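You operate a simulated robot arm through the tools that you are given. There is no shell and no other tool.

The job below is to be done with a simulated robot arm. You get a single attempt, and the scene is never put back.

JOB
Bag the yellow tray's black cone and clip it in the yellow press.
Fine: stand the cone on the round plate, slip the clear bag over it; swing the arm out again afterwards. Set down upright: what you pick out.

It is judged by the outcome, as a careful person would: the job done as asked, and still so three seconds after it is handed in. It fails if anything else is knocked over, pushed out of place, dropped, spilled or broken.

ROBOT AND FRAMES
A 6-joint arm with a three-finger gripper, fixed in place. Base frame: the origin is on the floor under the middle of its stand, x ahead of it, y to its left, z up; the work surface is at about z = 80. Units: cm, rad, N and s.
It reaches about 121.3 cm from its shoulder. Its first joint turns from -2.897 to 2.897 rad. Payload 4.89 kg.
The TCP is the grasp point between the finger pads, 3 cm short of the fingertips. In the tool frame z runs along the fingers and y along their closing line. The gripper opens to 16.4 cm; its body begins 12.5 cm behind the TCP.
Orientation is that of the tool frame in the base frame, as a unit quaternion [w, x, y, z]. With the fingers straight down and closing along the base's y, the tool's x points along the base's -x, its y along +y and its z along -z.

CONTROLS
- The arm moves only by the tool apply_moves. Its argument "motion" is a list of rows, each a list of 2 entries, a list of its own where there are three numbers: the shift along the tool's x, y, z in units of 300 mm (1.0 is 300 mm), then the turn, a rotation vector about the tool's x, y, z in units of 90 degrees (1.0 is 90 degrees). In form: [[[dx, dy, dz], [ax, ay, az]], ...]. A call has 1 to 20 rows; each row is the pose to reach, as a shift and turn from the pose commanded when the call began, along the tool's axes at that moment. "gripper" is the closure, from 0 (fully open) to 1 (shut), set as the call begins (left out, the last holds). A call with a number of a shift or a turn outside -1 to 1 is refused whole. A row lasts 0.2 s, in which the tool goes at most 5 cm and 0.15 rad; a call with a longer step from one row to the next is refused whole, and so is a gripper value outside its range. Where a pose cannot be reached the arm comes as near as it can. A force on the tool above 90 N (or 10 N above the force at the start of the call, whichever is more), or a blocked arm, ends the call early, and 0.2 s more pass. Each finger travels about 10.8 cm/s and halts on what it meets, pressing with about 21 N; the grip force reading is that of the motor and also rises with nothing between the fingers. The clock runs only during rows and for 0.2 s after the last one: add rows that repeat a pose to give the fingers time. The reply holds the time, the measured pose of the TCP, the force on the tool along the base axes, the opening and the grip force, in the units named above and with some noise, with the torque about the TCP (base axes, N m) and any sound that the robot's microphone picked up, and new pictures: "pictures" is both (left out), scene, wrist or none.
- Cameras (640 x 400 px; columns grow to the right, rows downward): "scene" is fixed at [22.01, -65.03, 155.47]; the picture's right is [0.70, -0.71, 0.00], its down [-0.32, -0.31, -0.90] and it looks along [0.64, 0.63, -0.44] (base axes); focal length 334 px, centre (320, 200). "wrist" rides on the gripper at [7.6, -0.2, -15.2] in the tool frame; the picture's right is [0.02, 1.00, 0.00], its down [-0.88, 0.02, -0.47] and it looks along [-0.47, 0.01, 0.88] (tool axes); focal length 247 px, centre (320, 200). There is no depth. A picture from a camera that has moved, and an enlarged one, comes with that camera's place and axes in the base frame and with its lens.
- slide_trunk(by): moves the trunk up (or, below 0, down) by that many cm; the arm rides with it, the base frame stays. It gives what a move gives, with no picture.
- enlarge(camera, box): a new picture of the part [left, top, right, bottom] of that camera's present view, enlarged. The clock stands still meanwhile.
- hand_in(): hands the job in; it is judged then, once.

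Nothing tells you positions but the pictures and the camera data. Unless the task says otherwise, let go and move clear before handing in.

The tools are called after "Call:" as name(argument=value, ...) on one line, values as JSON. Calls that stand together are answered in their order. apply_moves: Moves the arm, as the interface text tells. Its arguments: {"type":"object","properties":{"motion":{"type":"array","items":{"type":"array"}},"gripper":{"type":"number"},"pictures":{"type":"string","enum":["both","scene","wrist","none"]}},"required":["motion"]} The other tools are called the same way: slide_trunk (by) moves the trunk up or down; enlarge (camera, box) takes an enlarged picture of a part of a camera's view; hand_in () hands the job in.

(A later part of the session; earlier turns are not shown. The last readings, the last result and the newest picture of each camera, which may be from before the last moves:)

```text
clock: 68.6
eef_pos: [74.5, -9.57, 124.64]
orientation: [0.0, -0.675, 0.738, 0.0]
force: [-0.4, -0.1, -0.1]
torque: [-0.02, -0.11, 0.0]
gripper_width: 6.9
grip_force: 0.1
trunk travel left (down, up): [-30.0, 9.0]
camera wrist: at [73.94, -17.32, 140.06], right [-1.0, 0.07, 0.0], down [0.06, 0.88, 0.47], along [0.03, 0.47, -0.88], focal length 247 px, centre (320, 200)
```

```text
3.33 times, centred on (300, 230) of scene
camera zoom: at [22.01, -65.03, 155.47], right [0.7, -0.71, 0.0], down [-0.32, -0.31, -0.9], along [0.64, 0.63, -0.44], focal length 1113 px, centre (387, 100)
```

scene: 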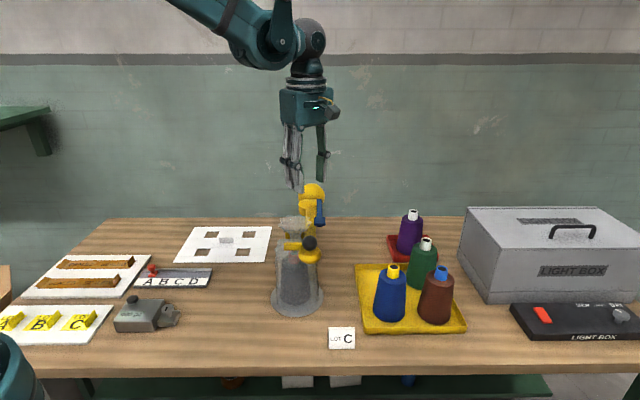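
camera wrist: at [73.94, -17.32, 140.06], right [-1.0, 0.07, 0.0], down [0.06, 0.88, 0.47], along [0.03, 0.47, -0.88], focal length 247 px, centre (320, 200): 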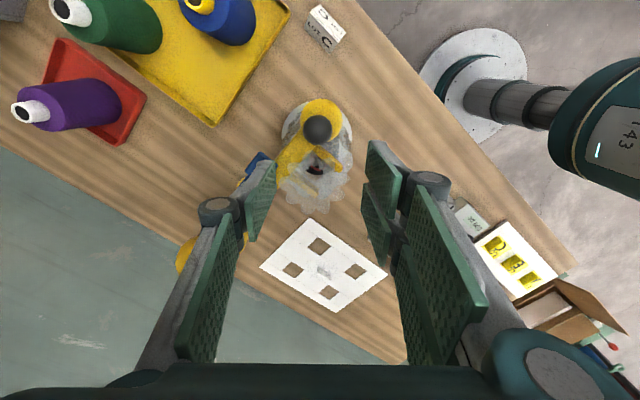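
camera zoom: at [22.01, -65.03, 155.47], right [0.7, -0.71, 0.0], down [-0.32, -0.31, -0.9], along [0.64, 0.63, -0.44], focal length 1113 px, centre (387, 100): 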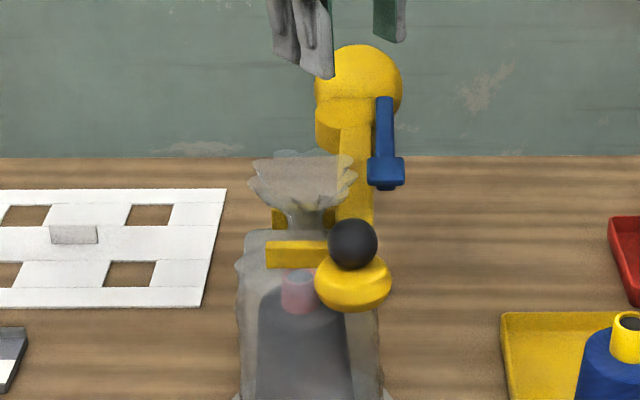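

The fork holds the neck at the stop. The blue lever's thumb pad should now be at about (82.4, -5.3, 107). I'll close the fingers, align them with the lever, and hover above the pad.

Call:
apply_moves(motion=[[[-0.028, -0.042, 0.04], [0, 0, 0.0715]], [[-0.056, -0.084, 0.08], [0, 0, 0.143]], [[-0.084, -0.127, 0.12], [0, 0, 0.2145]], [[-0.112, -0.169, 0.16], [0, 0, 0.286]], [[-0.14, -0.211, 0.2], [0, 0, 0.3575]], [[-0.1677, -0.253, 0.25], [0, 0, 0.429]], [[-0.1677, -0.253, 0.25], [0, 0, 0.429]]], gripper=1.0)

Call:
enlarge(camera="wrist", box=[200, 60, 440, 260])

Call:
enlarge(camera="scene", box=[240, 150, 380, 290])

```text
clock: 70.2
eef_pos: [82.54, -5.23, 117.1]
orientation: [0.001, -0.393, 0.92, -0.001]
force: [0.8, 0.3, 0.3]
torque: [-0.01, 0.1, 0.0]
gripper_width: 0.02
grip_force: 20.8
trunk travel left (down, up): [-30.0, 9.0]
camera wrist: at [77.44, -10.99, 132.42], right [-0.74, 0.68, 0.0], down [0.6, 0.65, 0.47], along [0.32, 0.35, -0.88], focal length 247 px, centre (320, 200)
```

scene: 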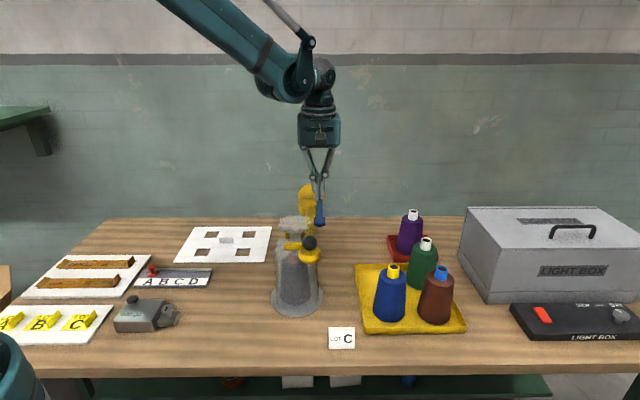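
wrist: 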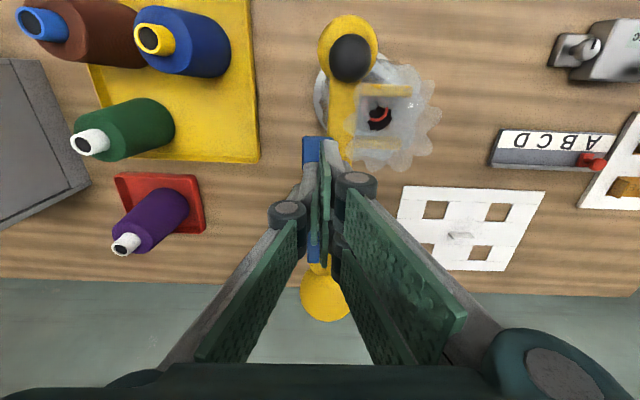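

```text
2.00 times, centred on (320, 160) of wrist
camera zoom: at [77.44, -10.99, 132.42], right [-0.74, 0.68, 0.0], down [0.6, 0.65, 0.47], along [0.32, 0.35, -0.88], focal length 494 px, centre (320, 280)
```

zoom: 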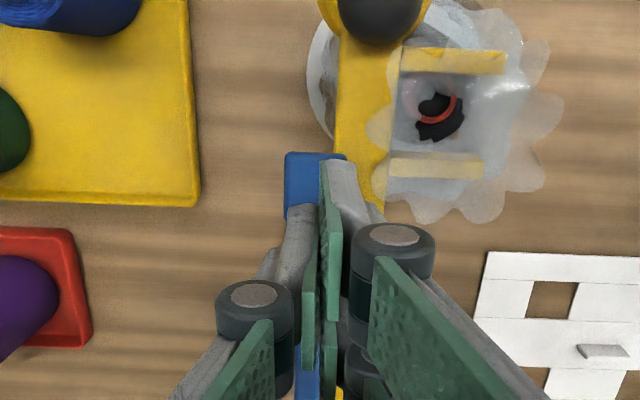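

```text
2.86 times, centred on (310, 220) of scene
camera zoom: at [22.01, -65.03, 155.47], right [0.7, -0.71, 0.0], down [-0.32, -0.31, -0.9], along [0.64, 0.63, -0.44], focal length 954 px, centre (349, 143)
```

zoom: 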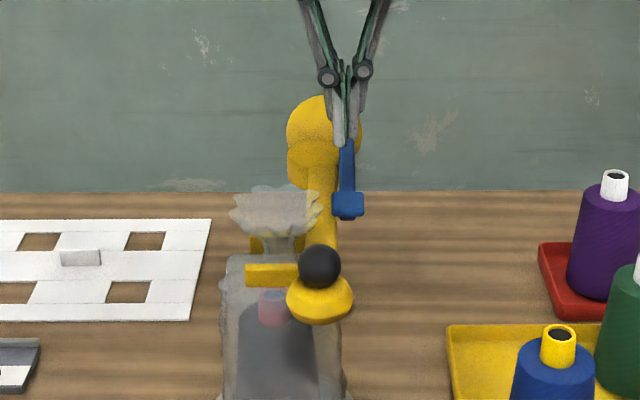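

Top view confirms the neck is centred between the prongs, and my closed fingertips are over the blue pad. I'll lower to just above it, then press in small steps.

Call:
apply_moves(motion=[[[-0.001, -0.004, 0.06], [0, 0, 0]], [[-0.001, -0.008, 0.12], [0, 0, 0]], [[-0.001, -0.008, 0.17], [0, 0, 0]], [[-0.001, -0.008, 0.2], [0, 0, 0]], [[-0.001, -0.008, 0.2], [0, 0, 0]]], pictures="scene")

Call:
enlarge(camera="scene", box=[270, 180, 360, 270])

```text
clock: 71.4
eef_pos: [82.61, -5.3, 111.07]
orientation: [0.0, -0.393, 0.919, -0.001]
force: [0.2, -0.4, 0.3]
torque: [0.02, 0.01, -0.02]
gripper_width: 0.02
grip_force: 21.0
trunk travel left (down, up): [-30.0, 9.0]
```

scene: 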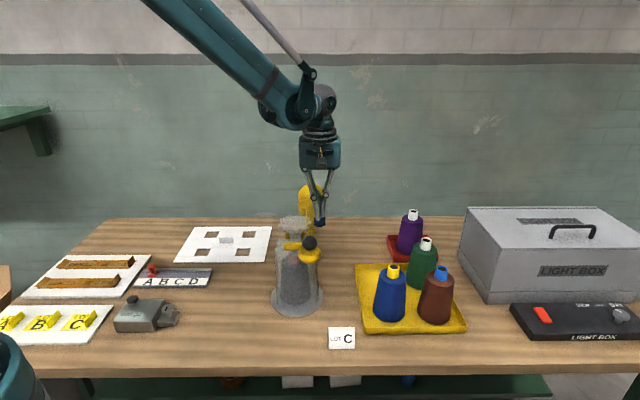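

```text
4.44 times, centred on (315, 225) of scene
camera zoom: at [22.01, -65.03, 155.47], right [0.7, -0.71, 0.0], down [-0.32, -0.31, -0.9], along [0.64, 0.63, -0.44], focal length 1484 px, centre (342, 89)
```

zoom: 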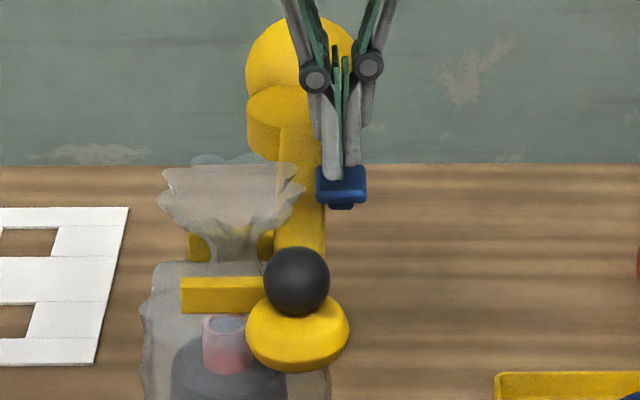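

Call:
apply_moves(motion=[[[0, 0, 0.01], [0, 0, 0]], [[0, 0, 0.02], [0, 0, 0]], [[0, 0, 0.03], [0, 0, 0]], [[0, 0, 0.03], [0, 0, 0]]], pictures="none")

Call:
apply_moves(motion=[[[0, 0, 0.01], [0, 0, 0]], [[0, 0, 0.02], [0, 0, 0]], [[0, 0, 0.02], [0, 0, 0]]], pictures="scene")

```text
clock: 72.4
eef_pos: [82.67, -5.37, 110.42]
orientation: [0.0, -0.394, 0.919, 0.0]
force: [1.2, -0.9, -0.4]
torque: [0.01, -0.03, 0.0]
gripper_width: 0.02
grip_force: 19.9
trunk travel left (down, up): [-30.0, 9.0]
```

```text
clock: 73.2
eef_pos: [82.53, -5.37, 109.72]
orientation: [0.0, -0.394, 0.919, 0.0]
force: [0.8, 0.4, 0.4]
torque: [0.0, 0.0, 0.01]
gripper_width: 0.03
grip_force: 20.8
trunk travel left (down, up): [-30.0, 9.0]
```

scene: 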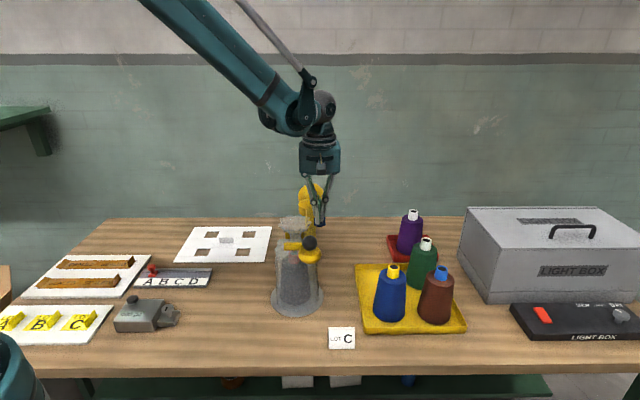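

Call:
apply_moves(motion=[[[0, 0, 0.008], [0, 0, 0]], [[0, 0, 0.016], [0, 0, 0]], [[0, 0, 0.016], [0, 0, 0]]], pictures="none")

Call:
apply_moves(motion=[[[0, 0, 0.008], [0, 0, 0]], [[0, 0, 0.016], [0, 0, 0]], [[0, 0, 0.016], [0, 0, 0]]], pictures="both")

Call:
enlarge(camera="scene", box=[270, 180, 360, 270])

Call:
enlarge(camera="wrist", box=[240, 80, 440, 260])

```text
clock: 74.0
eef_pos: [82.69, -5.5, 109.15]
orientation: [0.0, -0.392, 0.92, 0.0]
force: [0.0, 1.0, -0.2]
torque: [0.0, 0.01, 0.01]
gripper_width: 0.0
grip_force: 21.0
trunk travel left (down, up): [-30.0, 9.0]
```

```text
clock: 74.8
eef_pos: [82.51, -5.37, 108.71]
orientation: [0.0, -0.394, 0.919, 0.0]
force: [-0.6, -1.3, 1.5]
torque: [0.05, 0.01, -0.05]
gripper_width: 0.0
grip_force: 44.9
trunk travel left (down, up): [-30.0, 9.0]
camera wrist: at [77.54, -11.12, 124.05], right [-0.74, 0.67, 0.0], down [0.59, 0.65, 0.47], along [0.32, 0.35, -0.88], focal length 247 px, centre (320, 200)
```

scene: 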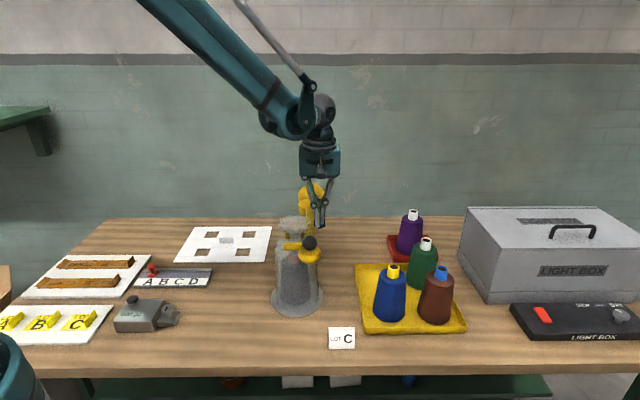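
wrist: 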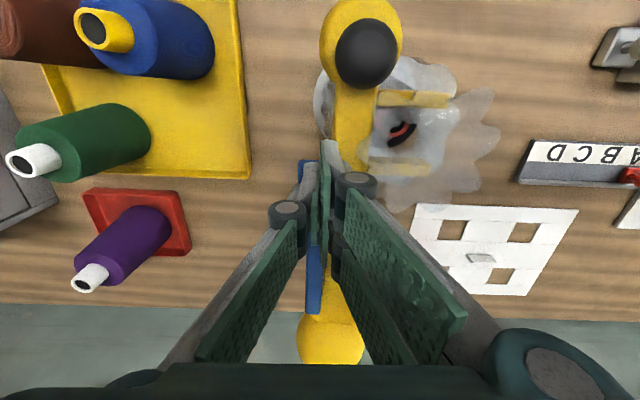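

```text
4.44 times, centred on (315, 225) of scene
camera zoom: at [22.01, -65.03, 155.47], right [0.7, -0.71, 0.0], down [-0.32, -0.31, -0.9], along [0.64, 0.63, -0.44], focal length 1484 px, centre (342, 89)
```

zoom: 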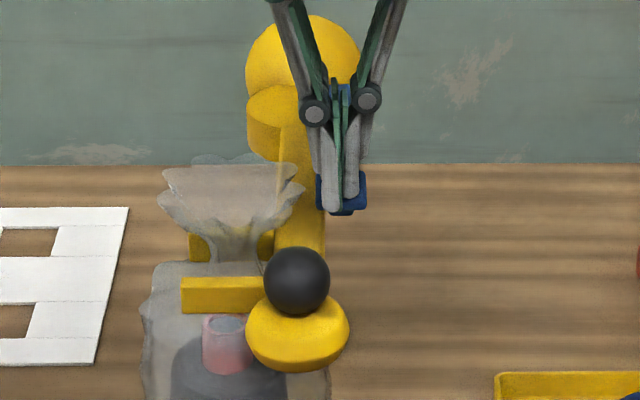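

```text
2.22 times, centred on (340, 170) of wrist
camera zoom: at [77.54, -11.12, 124.05], right [-0.74, 0.67, 0.0], down [0.59, 0.65, 0.47], along [0.32, 0.35, -0.88], focal length 549 px, centre (276, 267)
```

zoom: 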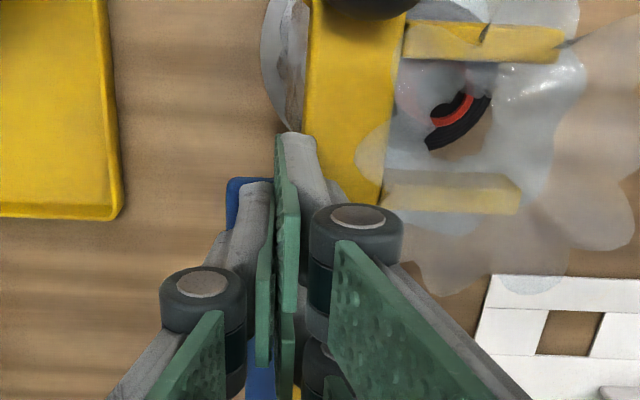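

The lever pad yields with very little force (it moved about 0.4 cm). Two fingers slightly overhang the yellow arm, so I'll lift a bit, shift 0.8 cm outward so only the lever is pressed, and come back down.

Call:
apply_moves(motion=[[[0, 0, -0.03], [0, 0, 0]], [[0, 0, -0.06], [0, 0, 0]], [[0, -0.0267, -0.06], [0, 0, 0]], [[0, -0.0267, -0.06], [0, 0, 0]]])

Call:
enlarge(camera="scene", box=[270, 180, 360, 270])

Call:
enlarge(camera="wrist", box=[240, 80, 440, 260])

```text
clock: 75.8
eef_pos: [83.26, -6.01, 110.62]
orientation: [0.001, -0.394, 0.919, 0.0]
force: [0.5, -0.3, 1.0]
torque: [0.02, 0.05, 0.01]
gripper_width: 0.0
grip_force: 45.4
trunk travel left (down, up): [-30.0, 9.0]
camera wrist: at [78.14, -11.72, 125.81], right [-0.74, 0.67, 0.0], down [0.59, 0.65, 0.47], along [0.32, 0.35, -0.88], focal length 247 px, centre (320, 200)
```

scene: 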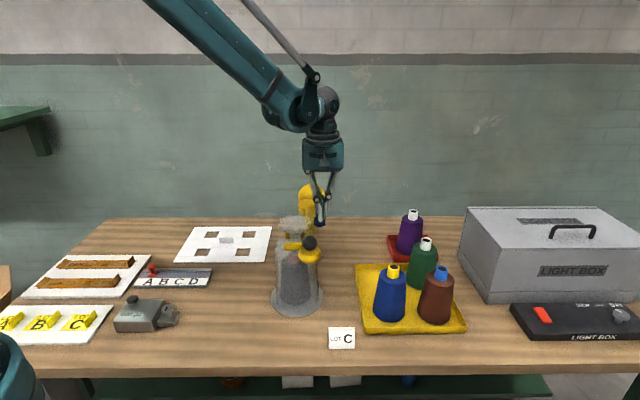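
wrist: 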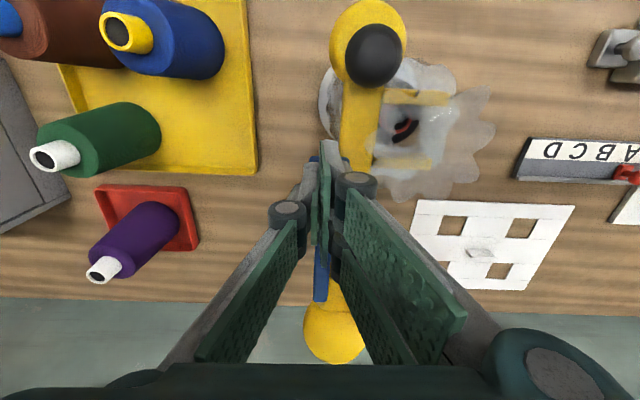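

```text
4.44 times, centred on (315, 225) of scene
camera zoom: at [22.01, -65.03, 155.47], right [0.7, -0.71, 0.0], down [-0.32, -0.31, -0.9], along [0.64, 0.63, -0.44], focal length 1484 px, centre (342, 89)
```

zoom: 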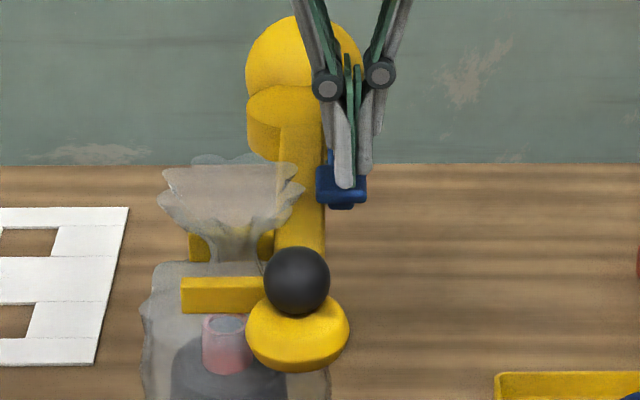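

```text
2.22 times, centred on (340, 170) of wrist
camera zoom: at [78.14, -11.72, 125.81], right [-0.74, 0.67, 0.0], down [0.59, 0.65, 0.47], along [0.32, 0.35, -0.88], focal length 549 px, centre (276, 267)
```

zoom: 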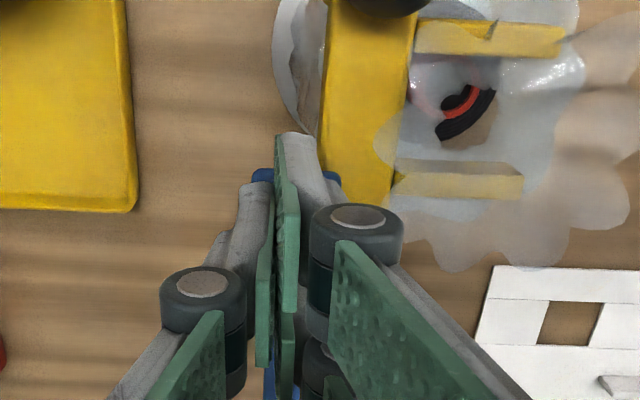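

The lever springs back up when released. Now pressing down again at the shifted spot.

Call:
apply_moves(motion=[[[0, 0, 0.02], [0, 0, 0]], [[0, 0, 0.04], [0, 0, 0]], [[0, 0, 0.055], [0, 0, 0]], [[0, 0, 0.07], [0, 0, 0]], [[0, 0, 0.07], [0, 0, 0]]], pictures="none")

Call:
apply_moves(motion=[[[0, 0, 0.01], [0, 0, 0]], [[0, 0, 0.02], [0, 0, 0]], [[0, 0, 0.02], [0, 0, 0]]], pictures="scene")

Call:
enlarge(camera="scene", box=[270, 180, 360, 270])

```text
clock: 77.0
eef_pos: [83.24, -5.94, 108.46]
orientation: [0.0, -0.393, 0.92, 0.001]
force: [-1.5, -2.1, 3.3]
torque: [0.02, -0.05, 0.0]
gripper_width: 0.0
grip_force: 45.1
trunk travel left (down, up): [-30.0, 9.0]
```

```text
clock: 77.8
eef_pos: [83.29, -5.96, 107.93]
orientation: [0.0, -0.392, 0.92, 0.0]
force: [-0.5, -1.5, 3.6]
torque: [0.06, -0.04, 0.0]
gripper_width: 0.0
grip_force: 44.8
trunk travel left (down, up): [-30.0, 9.0]
```

scene: 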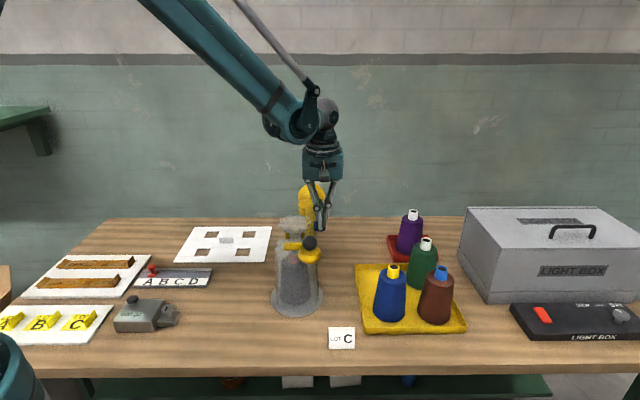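

```text
4.44 times, centred on (315, 225) of scene
camera zoom: at [22.01, -65.03, 155.47], right [0.7, -0.71, 0.0], down [-0.32, -0.31, -0.9], along [0.64, 0.63, -0.44], focal length 1484 px, centre (342, 89)
```

zoom: 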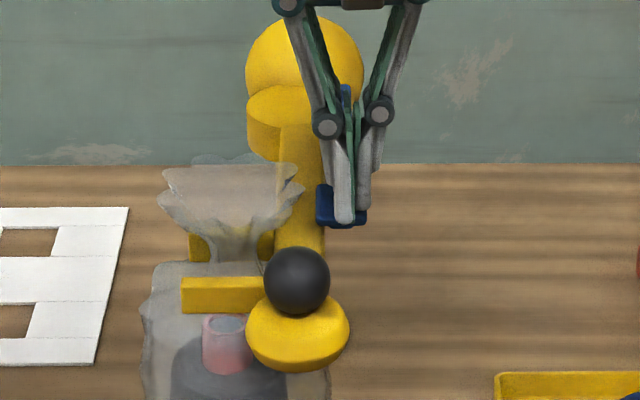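

The lever is going down smoothly (about 1.2 cm so far, 3.6 N). I'll keep pressing in small steps, listening for a click.

Call:
apply_moves(motion=[[[0, 0, 0.01], [0, 0, 0]], [[0, 0, 0.02], [0, 0, 0]], [[0, 0, 0.02], [0, 0, 0]]], pictures="none")

Call:
apply_moves(motion=[[[0, 0, 0.01], [0, 0, 0]], [[0, 0, 0.02], [0, 0, 0]], [[0, 0, 0.02], [0, 0, 0]]], pictures="scene")

Call:
enlarge(camera="scene", box=[270, 180, 360, 270])

```text
clock: 78.6
eef_pos: [83.25, -6.03, 107.29]
orientation: [0.0, -0.393, 0.92, 0.001]
force: [-1.1, -1.6, 5.9]
torque: [0.07, -0.08, -0.01]
gripper_width: 0.0
grip_force: 44.9
trunk travel left (down, up): [-30.0, 9.0]
```

```text
clock: 79.4
eef_pos: [83.15, -6.02, 106.79]
orientation: [0.001, -0.393, 0.92, -0.001]
force: [7.7, -2.9, 35.6]
torque: [0.62, -0.74, -0.25]
gripper_width: 0.0
grip_force: 44.2
trunk travel left (down, up): [-30.0, 9.0]
```

scene: 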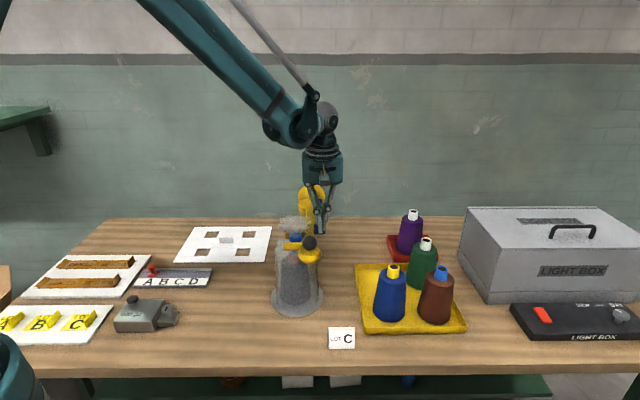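

```text
4.44 times, centred on (315, 225) of scene
camera zoom: at [22.01, -65.03, 155.47], right [0.7, -0.71, 0.0], down [-0.32, -0.31, -0.9], along [0.64, 0.63, -0.44], focal length 1484 px, centre (342, 89)
```

zoom: 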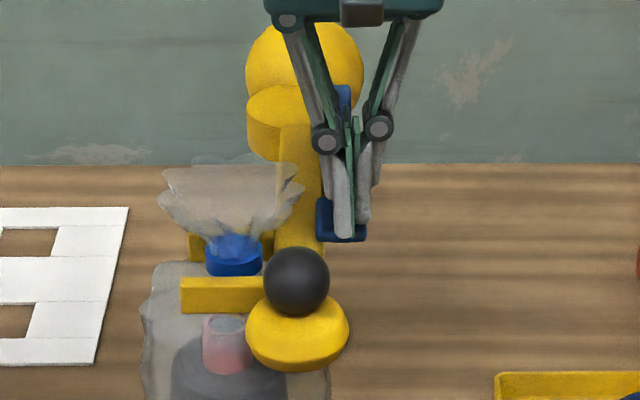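

A blue clip has appeared around the bag's neck as the lever bottomed out. I'll release the lever and check the clip holds.

Call:
apply_moves(motion=[[[0, 0, -0.03], [0, 0, 0]], [[0, 0, -0.07], [0, 0, 0]], [[0, 0, -0.12], [0, 0, 0]], [[0, 0, -0.2], [0, 0, 0]], [[0, 0, -0.3], [0, 0, 0]], [[0, 0, -0.42], [0, 0, 0]], [[0, 0, -0.55], [0, 0, 0]], [[0, 0, -0.6], [0, 0, 0]], [[0, 0, -0.6], [0, 0, 0]]])

Call:
enlarge(camera="scene", box=[250, 180, 370, 320])

Call:
enlarge(camera="wrist", box=[240, 60, 460, 260])

```text
clock: 81.4
eef_pos: [83.23, -5.97, 124.5]
orientation: [0.001, -0.393, 0.919, 0.0]
force: [-0.4, 0.4, 0.6]
torque: [0.0, -0.06, -0.01]
gripper_width: 0.04
grip_force: 45.3
trunk travel left (down, up): [-30.0, 9.0]
camera wrist: at [78.14, -11.63, 139.88], right [-0.74, 0.67, 0.0], down [0.59, 0.65, 0.47], along [0.32, 0.35, -0.88], focal length 247 px, centre (320, 200)
```

scene: 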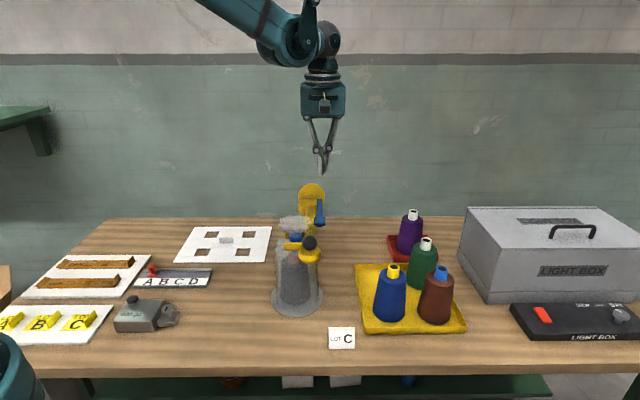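
wrist: 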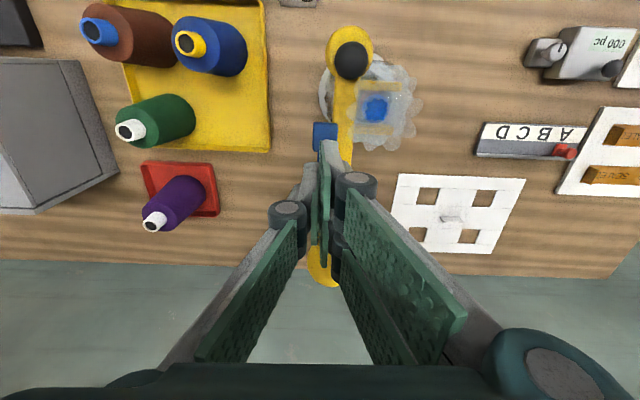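

```text
2.86 times, centred on (310, 250) of scene
camera zoom: at [22.01, -65.03, 155.47], right [0.7, -0.71, 0.0], down [-0.32, -0.31, -0.9], along [0.64, 0.63, -0.44], focal length 954 px, centre (349, 57)
```

zoom: 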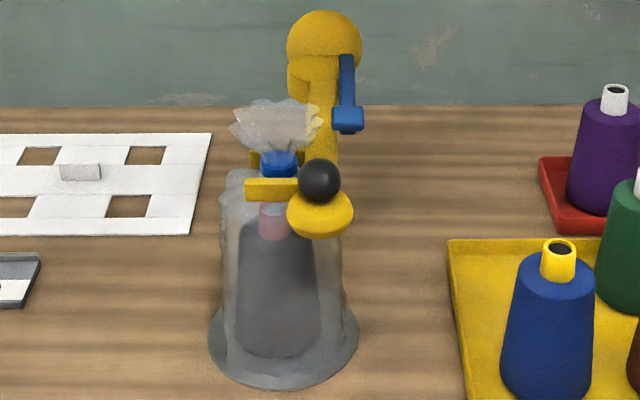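

```text
2.00 times, centred on (350, 160) of wrist
camera zoom: at [78.14, -11.63, 139.88], right [-0.74, 0.67, 0.0], down [0.59, 0.65, 0.47], along [0.32, 0.35, -0.88], focal length 494 px, centre (260, 280)
```

zoom: 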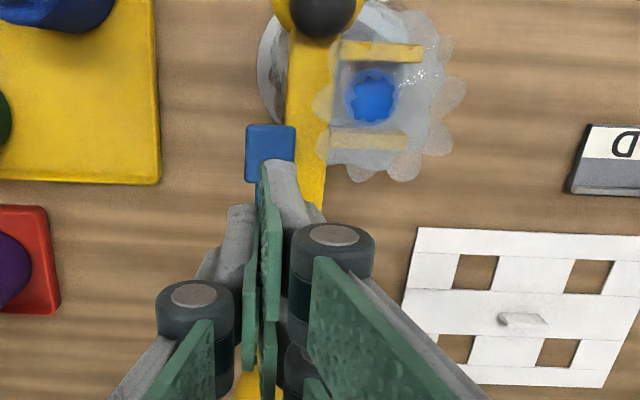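

The clip holds on the neck and the lever is back up. Now I'll re-cage the knob from above with the same orientation as before, to swing the arm back out.

Call:
apply_moves(motion=[[[0.048, 0.02, 0.02], [0, 0, -0.0715]], [[0.096, 0.041, 0.04], [0, 0, -0.143]], [[0.144, 0.061, 0.06], [0, 0, -0.2145]], [[0.191, 0.081, 0.09], [0, 0, -0.286]], [[0.239, 0.102, 0.12], [0, 0, -0.3575]], [[0.287, 0.122, 0.153], [0, 0, -0.429]], [[0.287, 0.122, 0.153], [0, 0, -0.429]]], gripper=0.55)

Call:
enlarge(camera="wrist", box=[220, 60, 420, 260])

```text
clock: 83.0
eef_pos: [74.56, -9.7, 120.01]
orientation: [-0.001, -0.675, 0.738, -0.001]
force: [-0.8, 0.1, -0.1]
torque: [0.05, -0.02, 0.02]
gripper_width: 7.37
grip_force: 0.0
trunk travel left (down, up): [-30.0, 9.0]
camera wrist: at [74.09, -17.43, 135.31], right [-1.0, 0.07, 0.0], down [0.06, 0.88, 0.47], along [0.03, 0.47, -0.88], focal length 247 px, centre (320, 200)
```

scene: 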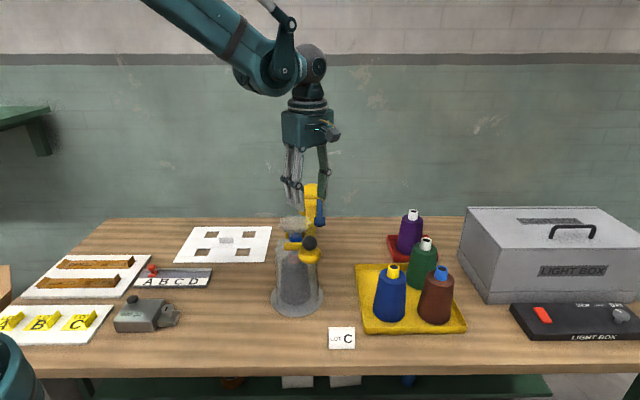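
wrist: 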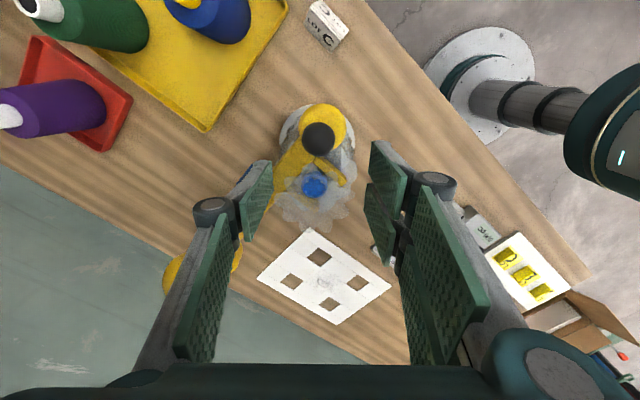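

```text
2.00 times, centred on (320, 160) of wrist
camera zoom: at [74.09, -17.43, 135.31], right [-1.0, 0.07, 0.0], down [0.06, 0.88, 0.47], along [0.03, 0.47, -0.88], focal length 494 px, centre (320, 280)
```

zoom: 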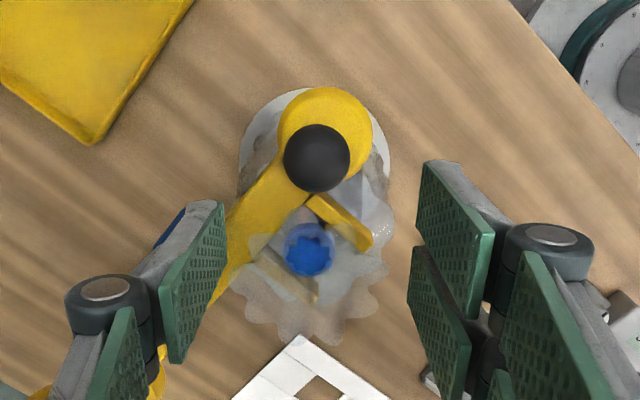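

Call:
apply_moves(motion=[[[0, -0.005, 0.09], [0, 0, 0]], [[0, -0.005, 0.18], [0, 0, 0]], [[0, -0.005, 0.27], [0, 0, 0]], [[0, -0.005, 0.35], [0, 0, 0]], [[0, -0.005, 0.41], [0, 0, 0]], [[0, -0.005, 0.445], [0, 0, 0]], [[0, -0.005, 0.445], [0, 0, 0]]], pictures="none")

Call:
apply_moves(motion=[[[0, 0, 0], [0, 0, 0]], [[0, 0, 0], [0, 0, 0]]], gripper=0.71)

Call:
enlarge(camera="wrist", box=[240, 120, 410, 310])

```text
clock: 84.6
eef_pos: [74.72, -9.72, 106.68]
orientation: [0.001, -0.676, 0.737, 0.0]
force: [0.6, -0.2, 0.1]
torque: [0.02, 0.01, -0.02]
gripper_width: 7.38
grip_force: 0.0
trunk travel left (down, up): [-30.0, 9.0]
```

```text
clock: 85.2
eef_pos: [74.6, -9.74, 106.72]
orientation: [0.001, -0.675, 0.738, 0.0]
force: [-0.1, 0.9, 0.7]
torque: [0.02, 0.0, 0.02]
gripper_width: 4.76
grip_force: 0.0
trunk travel left (down, up): [-30.0, 9.0]
camera wrist: at [74.24, -17.4, 121.98], right [-1.0, 0.07, 0.0], down [0.06, 0.88, 0.47], along [0.03, 0.47, -0.88], focal length 247 px, centre (320, 200)
```

scene: 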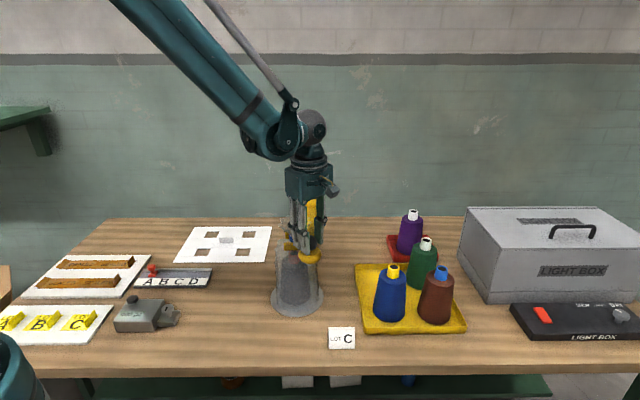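
wrist: 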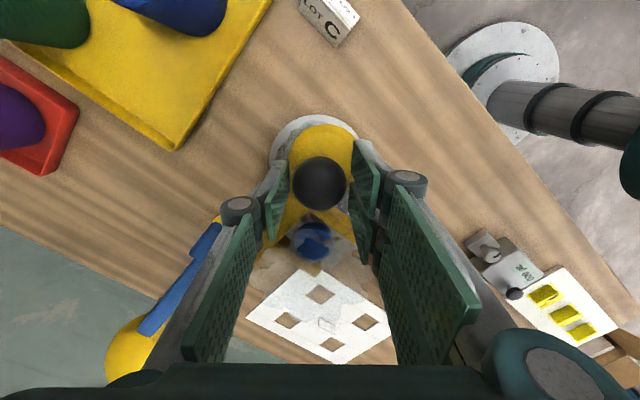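

```text
2.11 times, centred on (325, 215) of wrist
camera zoom: at [74.24, -17.4, 121.98], right [-1.0, 0.07, 0.0], down [0.06, 0.88, 0.47], along [0.03, 0.47, -0.88], focal length 520 px, centre (310, 168)
```

zoom: 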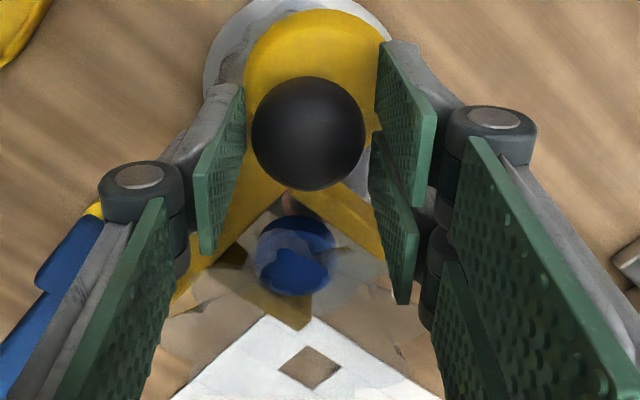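

The knob is caged again. I'll draw the arm back slowly at first, making sure the fork slides off without dragging the clipped bag.

Call:
apply_moves(motion=[[[0.0123, -0.0163, 0], [0, 0, 0]], [[0.0246, -0.0326, 0], [0, 0, 0]], [[0.0384, -0.0527, 0], [0, 0, 0]], [[0.0522, -0.0728, 0], [0, 0, 0]], [[0.0651, -0.0937, 0], [0, 0, 0]], [[0.078, -0.1146, 0], [0, 0, 0]], [[0.078, -0.1146, 0], [0, 0, 0]]])

Call:
enlarge(camera="wrist", box=[240, 120, 410, 310])

Call:
enlarge(camera="scene", box=[250, 200, 350, 320])

```text
clock: 86.8
eef_pos: [78.04, -12.25, 106.68]
orientation: [0.001, -0.675, 0.738, 0.0]
force: [0.1, -0.4, 0.2]
torque: [0.0, 0.0, 0.02]
gripper_width: 4.79
grip_force: 0.0
trunk travel left (down, up): [-30.0, 9.0]
camera wrist: at [77.54, -20.02, 121.98], right [-1.0, 0.07, 0.0], down [0.06, 0.88, 0.47], along [0.03, 0.47, -0.88], focal length 247 px, centre (320, 200)
```

scene: 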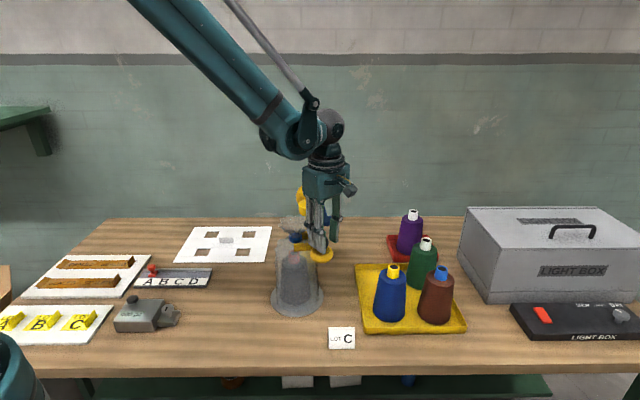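
wrist: 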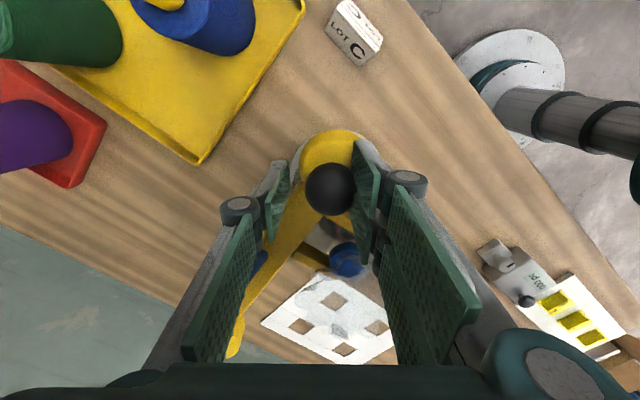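

```text
2.11 times, centred on (325, 215) of wrist
camera zoom: at [77.54, -20.02, 121.98], right [-1.0, 0.07, 0.0], down [0.06, 0.88, 0.47], along [0.03, 0.47, -0.88], focal length 520 px, centre (310, 168)
```

zoom: 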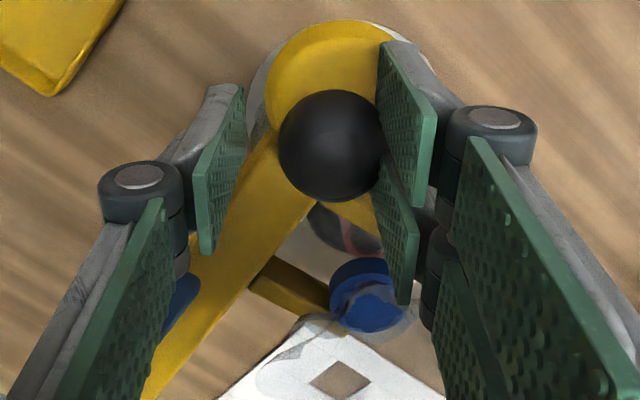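

```text
3.33 times, centred on (300, 260) of scene
camera zoom: at [22.01, -65.03, 155.47], right [0.7, -0.71, 0.0], down [-0.32, -0.31, -0.9], along [0.64, 0.63, -0.44], focal length 1113 px, centre (387, 0)
```

zoom: 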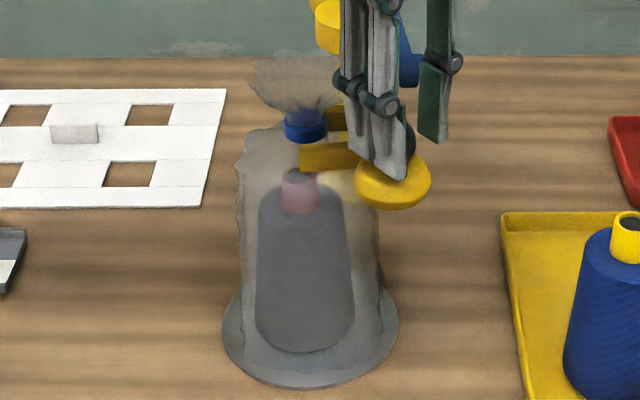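

The fork slid off cleanly: the clip stays on the neck and the bag is unmoved. I'll continue swinging the arm out to -90°.

Call:
apply_moves(motion=[[[0.0115, -0.0214, 0], [0, 0, 0]], [[0.023, -0.0428, 0], [0, 0, 0]], [[0.0336, -0.065, 0], [0, 0, 0]], [[0.0442, -0.0872, 0], [0, 0, 0]], [[0.0631, -0.132, 0], [0, 0, 0]], [[0.0791, -0.1782, 0], [0, 0, 0]], [[0.0951, -0.2328, 0], [0, 0, 0]], [[0.1079, -0.2885, 0], [0, 0, 0]], [[0.118, -0.353, 0], [0, 0, 0]], [[0.1237, -0.4177, 0], [0, 0, 0]], [[0.1247, -0.483, 0], [0, 0, 0]], [[0.1225, -0.523, 0], [0, 0, 0]], [[0.1213, -0.548, 0], [0, 0, 0]], [[0.1213, -0.548, 0], [0, 0, 0]]])

Call:
enlarge(camera="scene", box=[250, 180, 400, 320])

```text
clock: 89.8
eef_pos: [94.03, -17.4, 106.67]
orientation: [0.0, -0.675, 0.738, 0.001]
force: [0.4, 0.1, -0.1]
torque: [-0.02, -0.01, -0.01]
gripper_width: 4.78
grip_force: 0.1
trunk travel left (down, up): [-30.0, 9.0]
camera wrist: at [93.6, -25.08, 121.98], right [-1.0, 0.07, 0.0], down [0.06, 0.88, 0.47], along [0.03, 0.47, -0.88], focal length 247 px, centre (320, 200)
```

scene: 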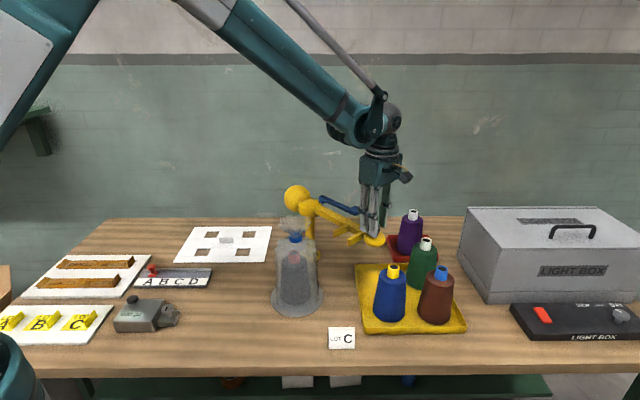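
wrist: 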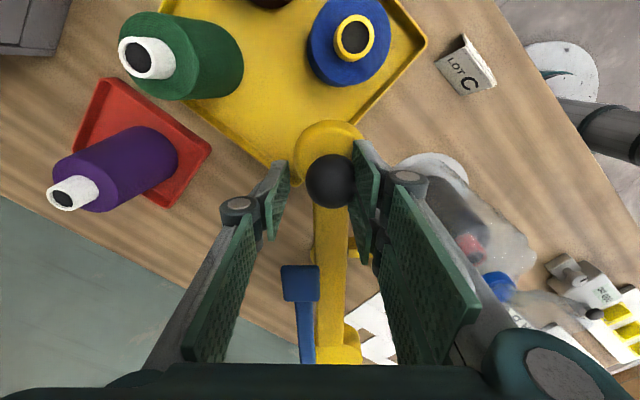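

```text
2.86 times, centred on (325, 250) of scene
camera zoom: at [22.01, -65.03, 155.47], right [0.7, -0.71, 0.0], down [-0.32, -0.31, -0.9], along [0.64, 0.63, -0.44], focal length 954 px, centre (306, 57)
```

zoom: 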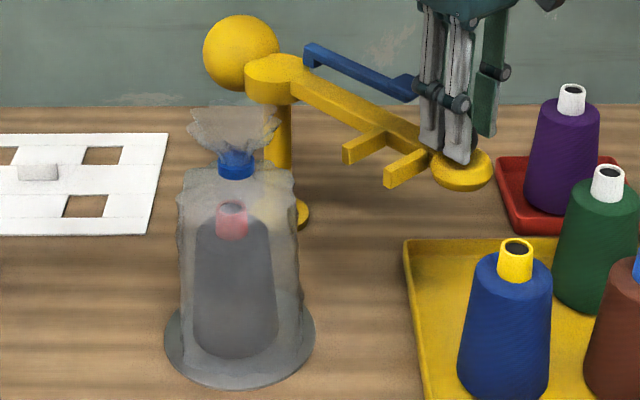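

Bag, clip and cone are standing undisturbed. I'll swing the arm the rest of the way back to its original outward position.

Call:
apply_moves(motion=[[[-0.004, -0.032, 0], [0, 0, 0]], [[-0.008, -0.0645, 0], [0, 0, 0]], [[-0.0203, -0.1287, 0], [0, 0, 0]], [[-0.0372, -0.1915, 0], [0, 0, 0]], [[-0.0583, -0.2532, 0], [0, 0, 0]], [[-0.084, -0.3132, 0], [0, 0, 0]], [[-0.1135, -0.3712, 0], [0, 0, 0]], [[-0.1255, -0.392, 0], [0, 0, 0]], [[-0.1382, -0.4132, 0], [0, 0, 0]], [[-0.147, -0.427, 0], [0, 0, 0]], [[-0.156, -0.4404, 0], [0, 0, 0]], [[-0.156, -0.4404, 0], [0, 0, 0]]])

Call:
enlarge(camera="wrist", box=[220, 80, 420, 280])

Call:
enlarge(camera="scene", box=[260, 170, 440, 320])

```text
clock: 92.4
eef_pos: [107.63, -13.99, 106.67]
orientation: [0.0, -0.674, 0.738, -0.001]
force: [0.2, 0.5, 0.0]
torque: [-0.02, 0.02, 0.01]
gripper_width: 4.76
grip_force: 0.1
trunk travel left (down, up): [-30.0, 9.0]
camera wrist: at [107.22, -21.55, 121.98], right [-1.0, 0.07, 0.0], down [0.06, 0.88, 0.47], along [0.03, 0.47, -0.88], focal length 247 px, centre (320, 200)
```

scene: 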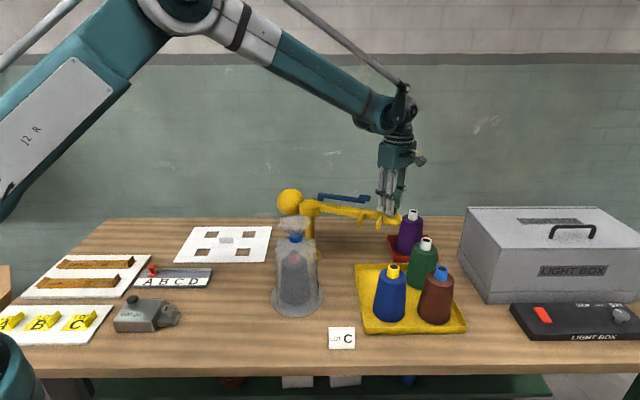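
wrist: 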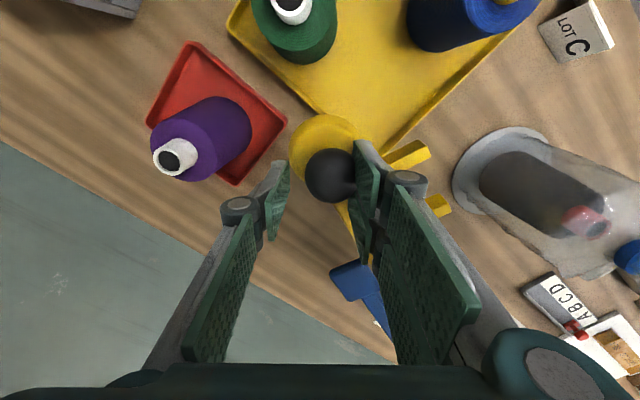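

```text
2.00 times, centred on (320, 180) of wrist
camera zoom: at [107.22, -21.55, 121.98], right [-1.0, 0.07, 0.0], down [0.06, 0.88, 0.47], along [0.03, 0.47, -0.88], focal length 494 px, centre (320, 240)
```

zoom: 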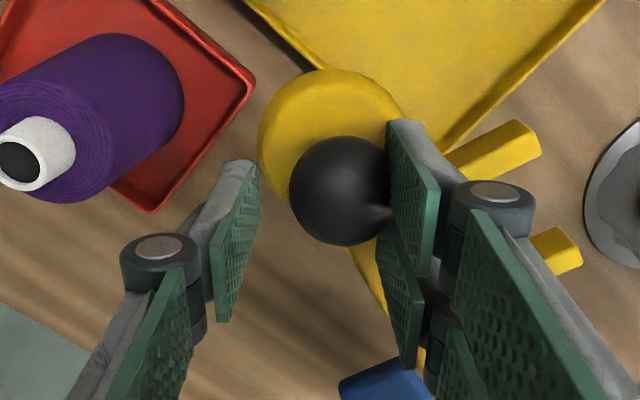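

```text
2.67 times, centred on (350, 245) of scene
camera zoom: at [22.01, -65.03, 155.47], right [0.7, -0.71, 0.0], down [-0.32, -0.31, -0.9], along [0.64, 0.63, -0.44], focal length 890 px, centre (240, 80)
```

zoom: 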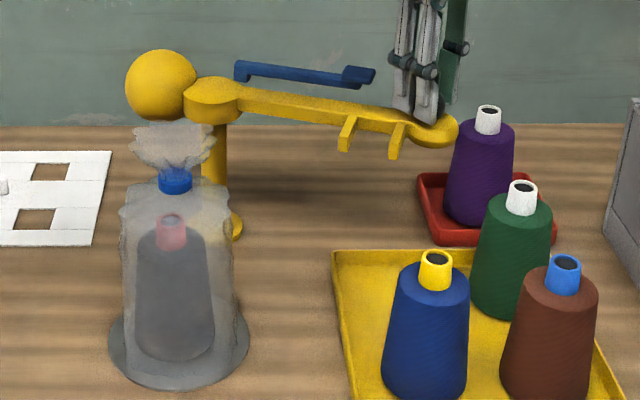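

The arm is about 3.5° short of where it started, so I'll nudge it gently the rest of the way.

Call:
apply_moves(motion=[[[-0.0095, -0.0134, 0], [0, 0, 0]], [[-0.0187, -0.0268, 0], [0, 0, 0]], [[-0.0286, -0.04, 0], [0, 0, 0]], [[-0.0286, -0.04, 0], [0, 0, 0]]])

Call:
enlarge(camera="wrist", box=[220, 80, 420, 280])

```text
clock: 93.4
eef_pos: [108.88, -13.03, 106.81]
orientation: [0.0, -0.676, 0.737, 0.0]
force: [0.5, -0.3, -0.4]
torque: [0.02, 0.02, -0.03]
gripper_width: 4.74
grip_force: 0.0
trunk travel left (down, up): [-30.0, 9.0]
camera wrist: at [108.42, -20.8, 121.97], right [-1.0, 0.07, 0.0], down [0.06, 0.88, 0.47], along [0.03, 0.47, -0.88], focal length 247 px, centre (320, 200)
```

scene: 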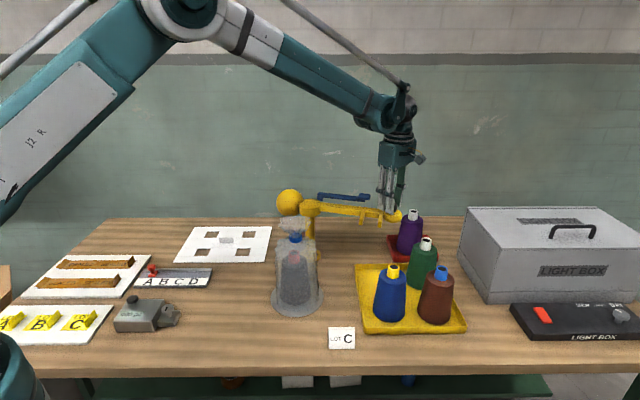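
wrist: 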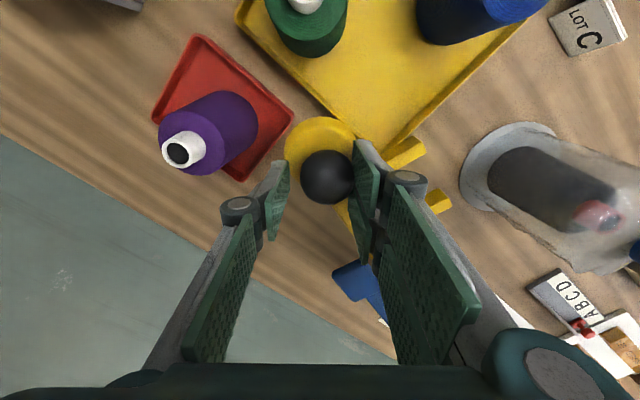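

```text
2.00 times, centred on (320, 180) of wrist
camera zoom: at [108.42, -20.8, 121.97], right [-1.0, 0.07, 0.0], down [0.06, 0.88, 0.47], along [0.03, 0.47, -0.88], focal length 494 px, centre (320, 240)
```

zoom: 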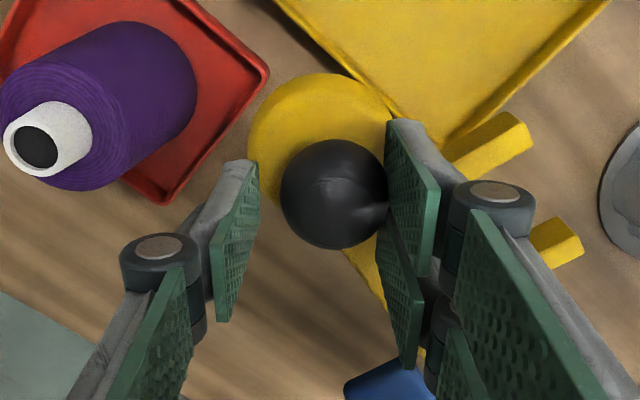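

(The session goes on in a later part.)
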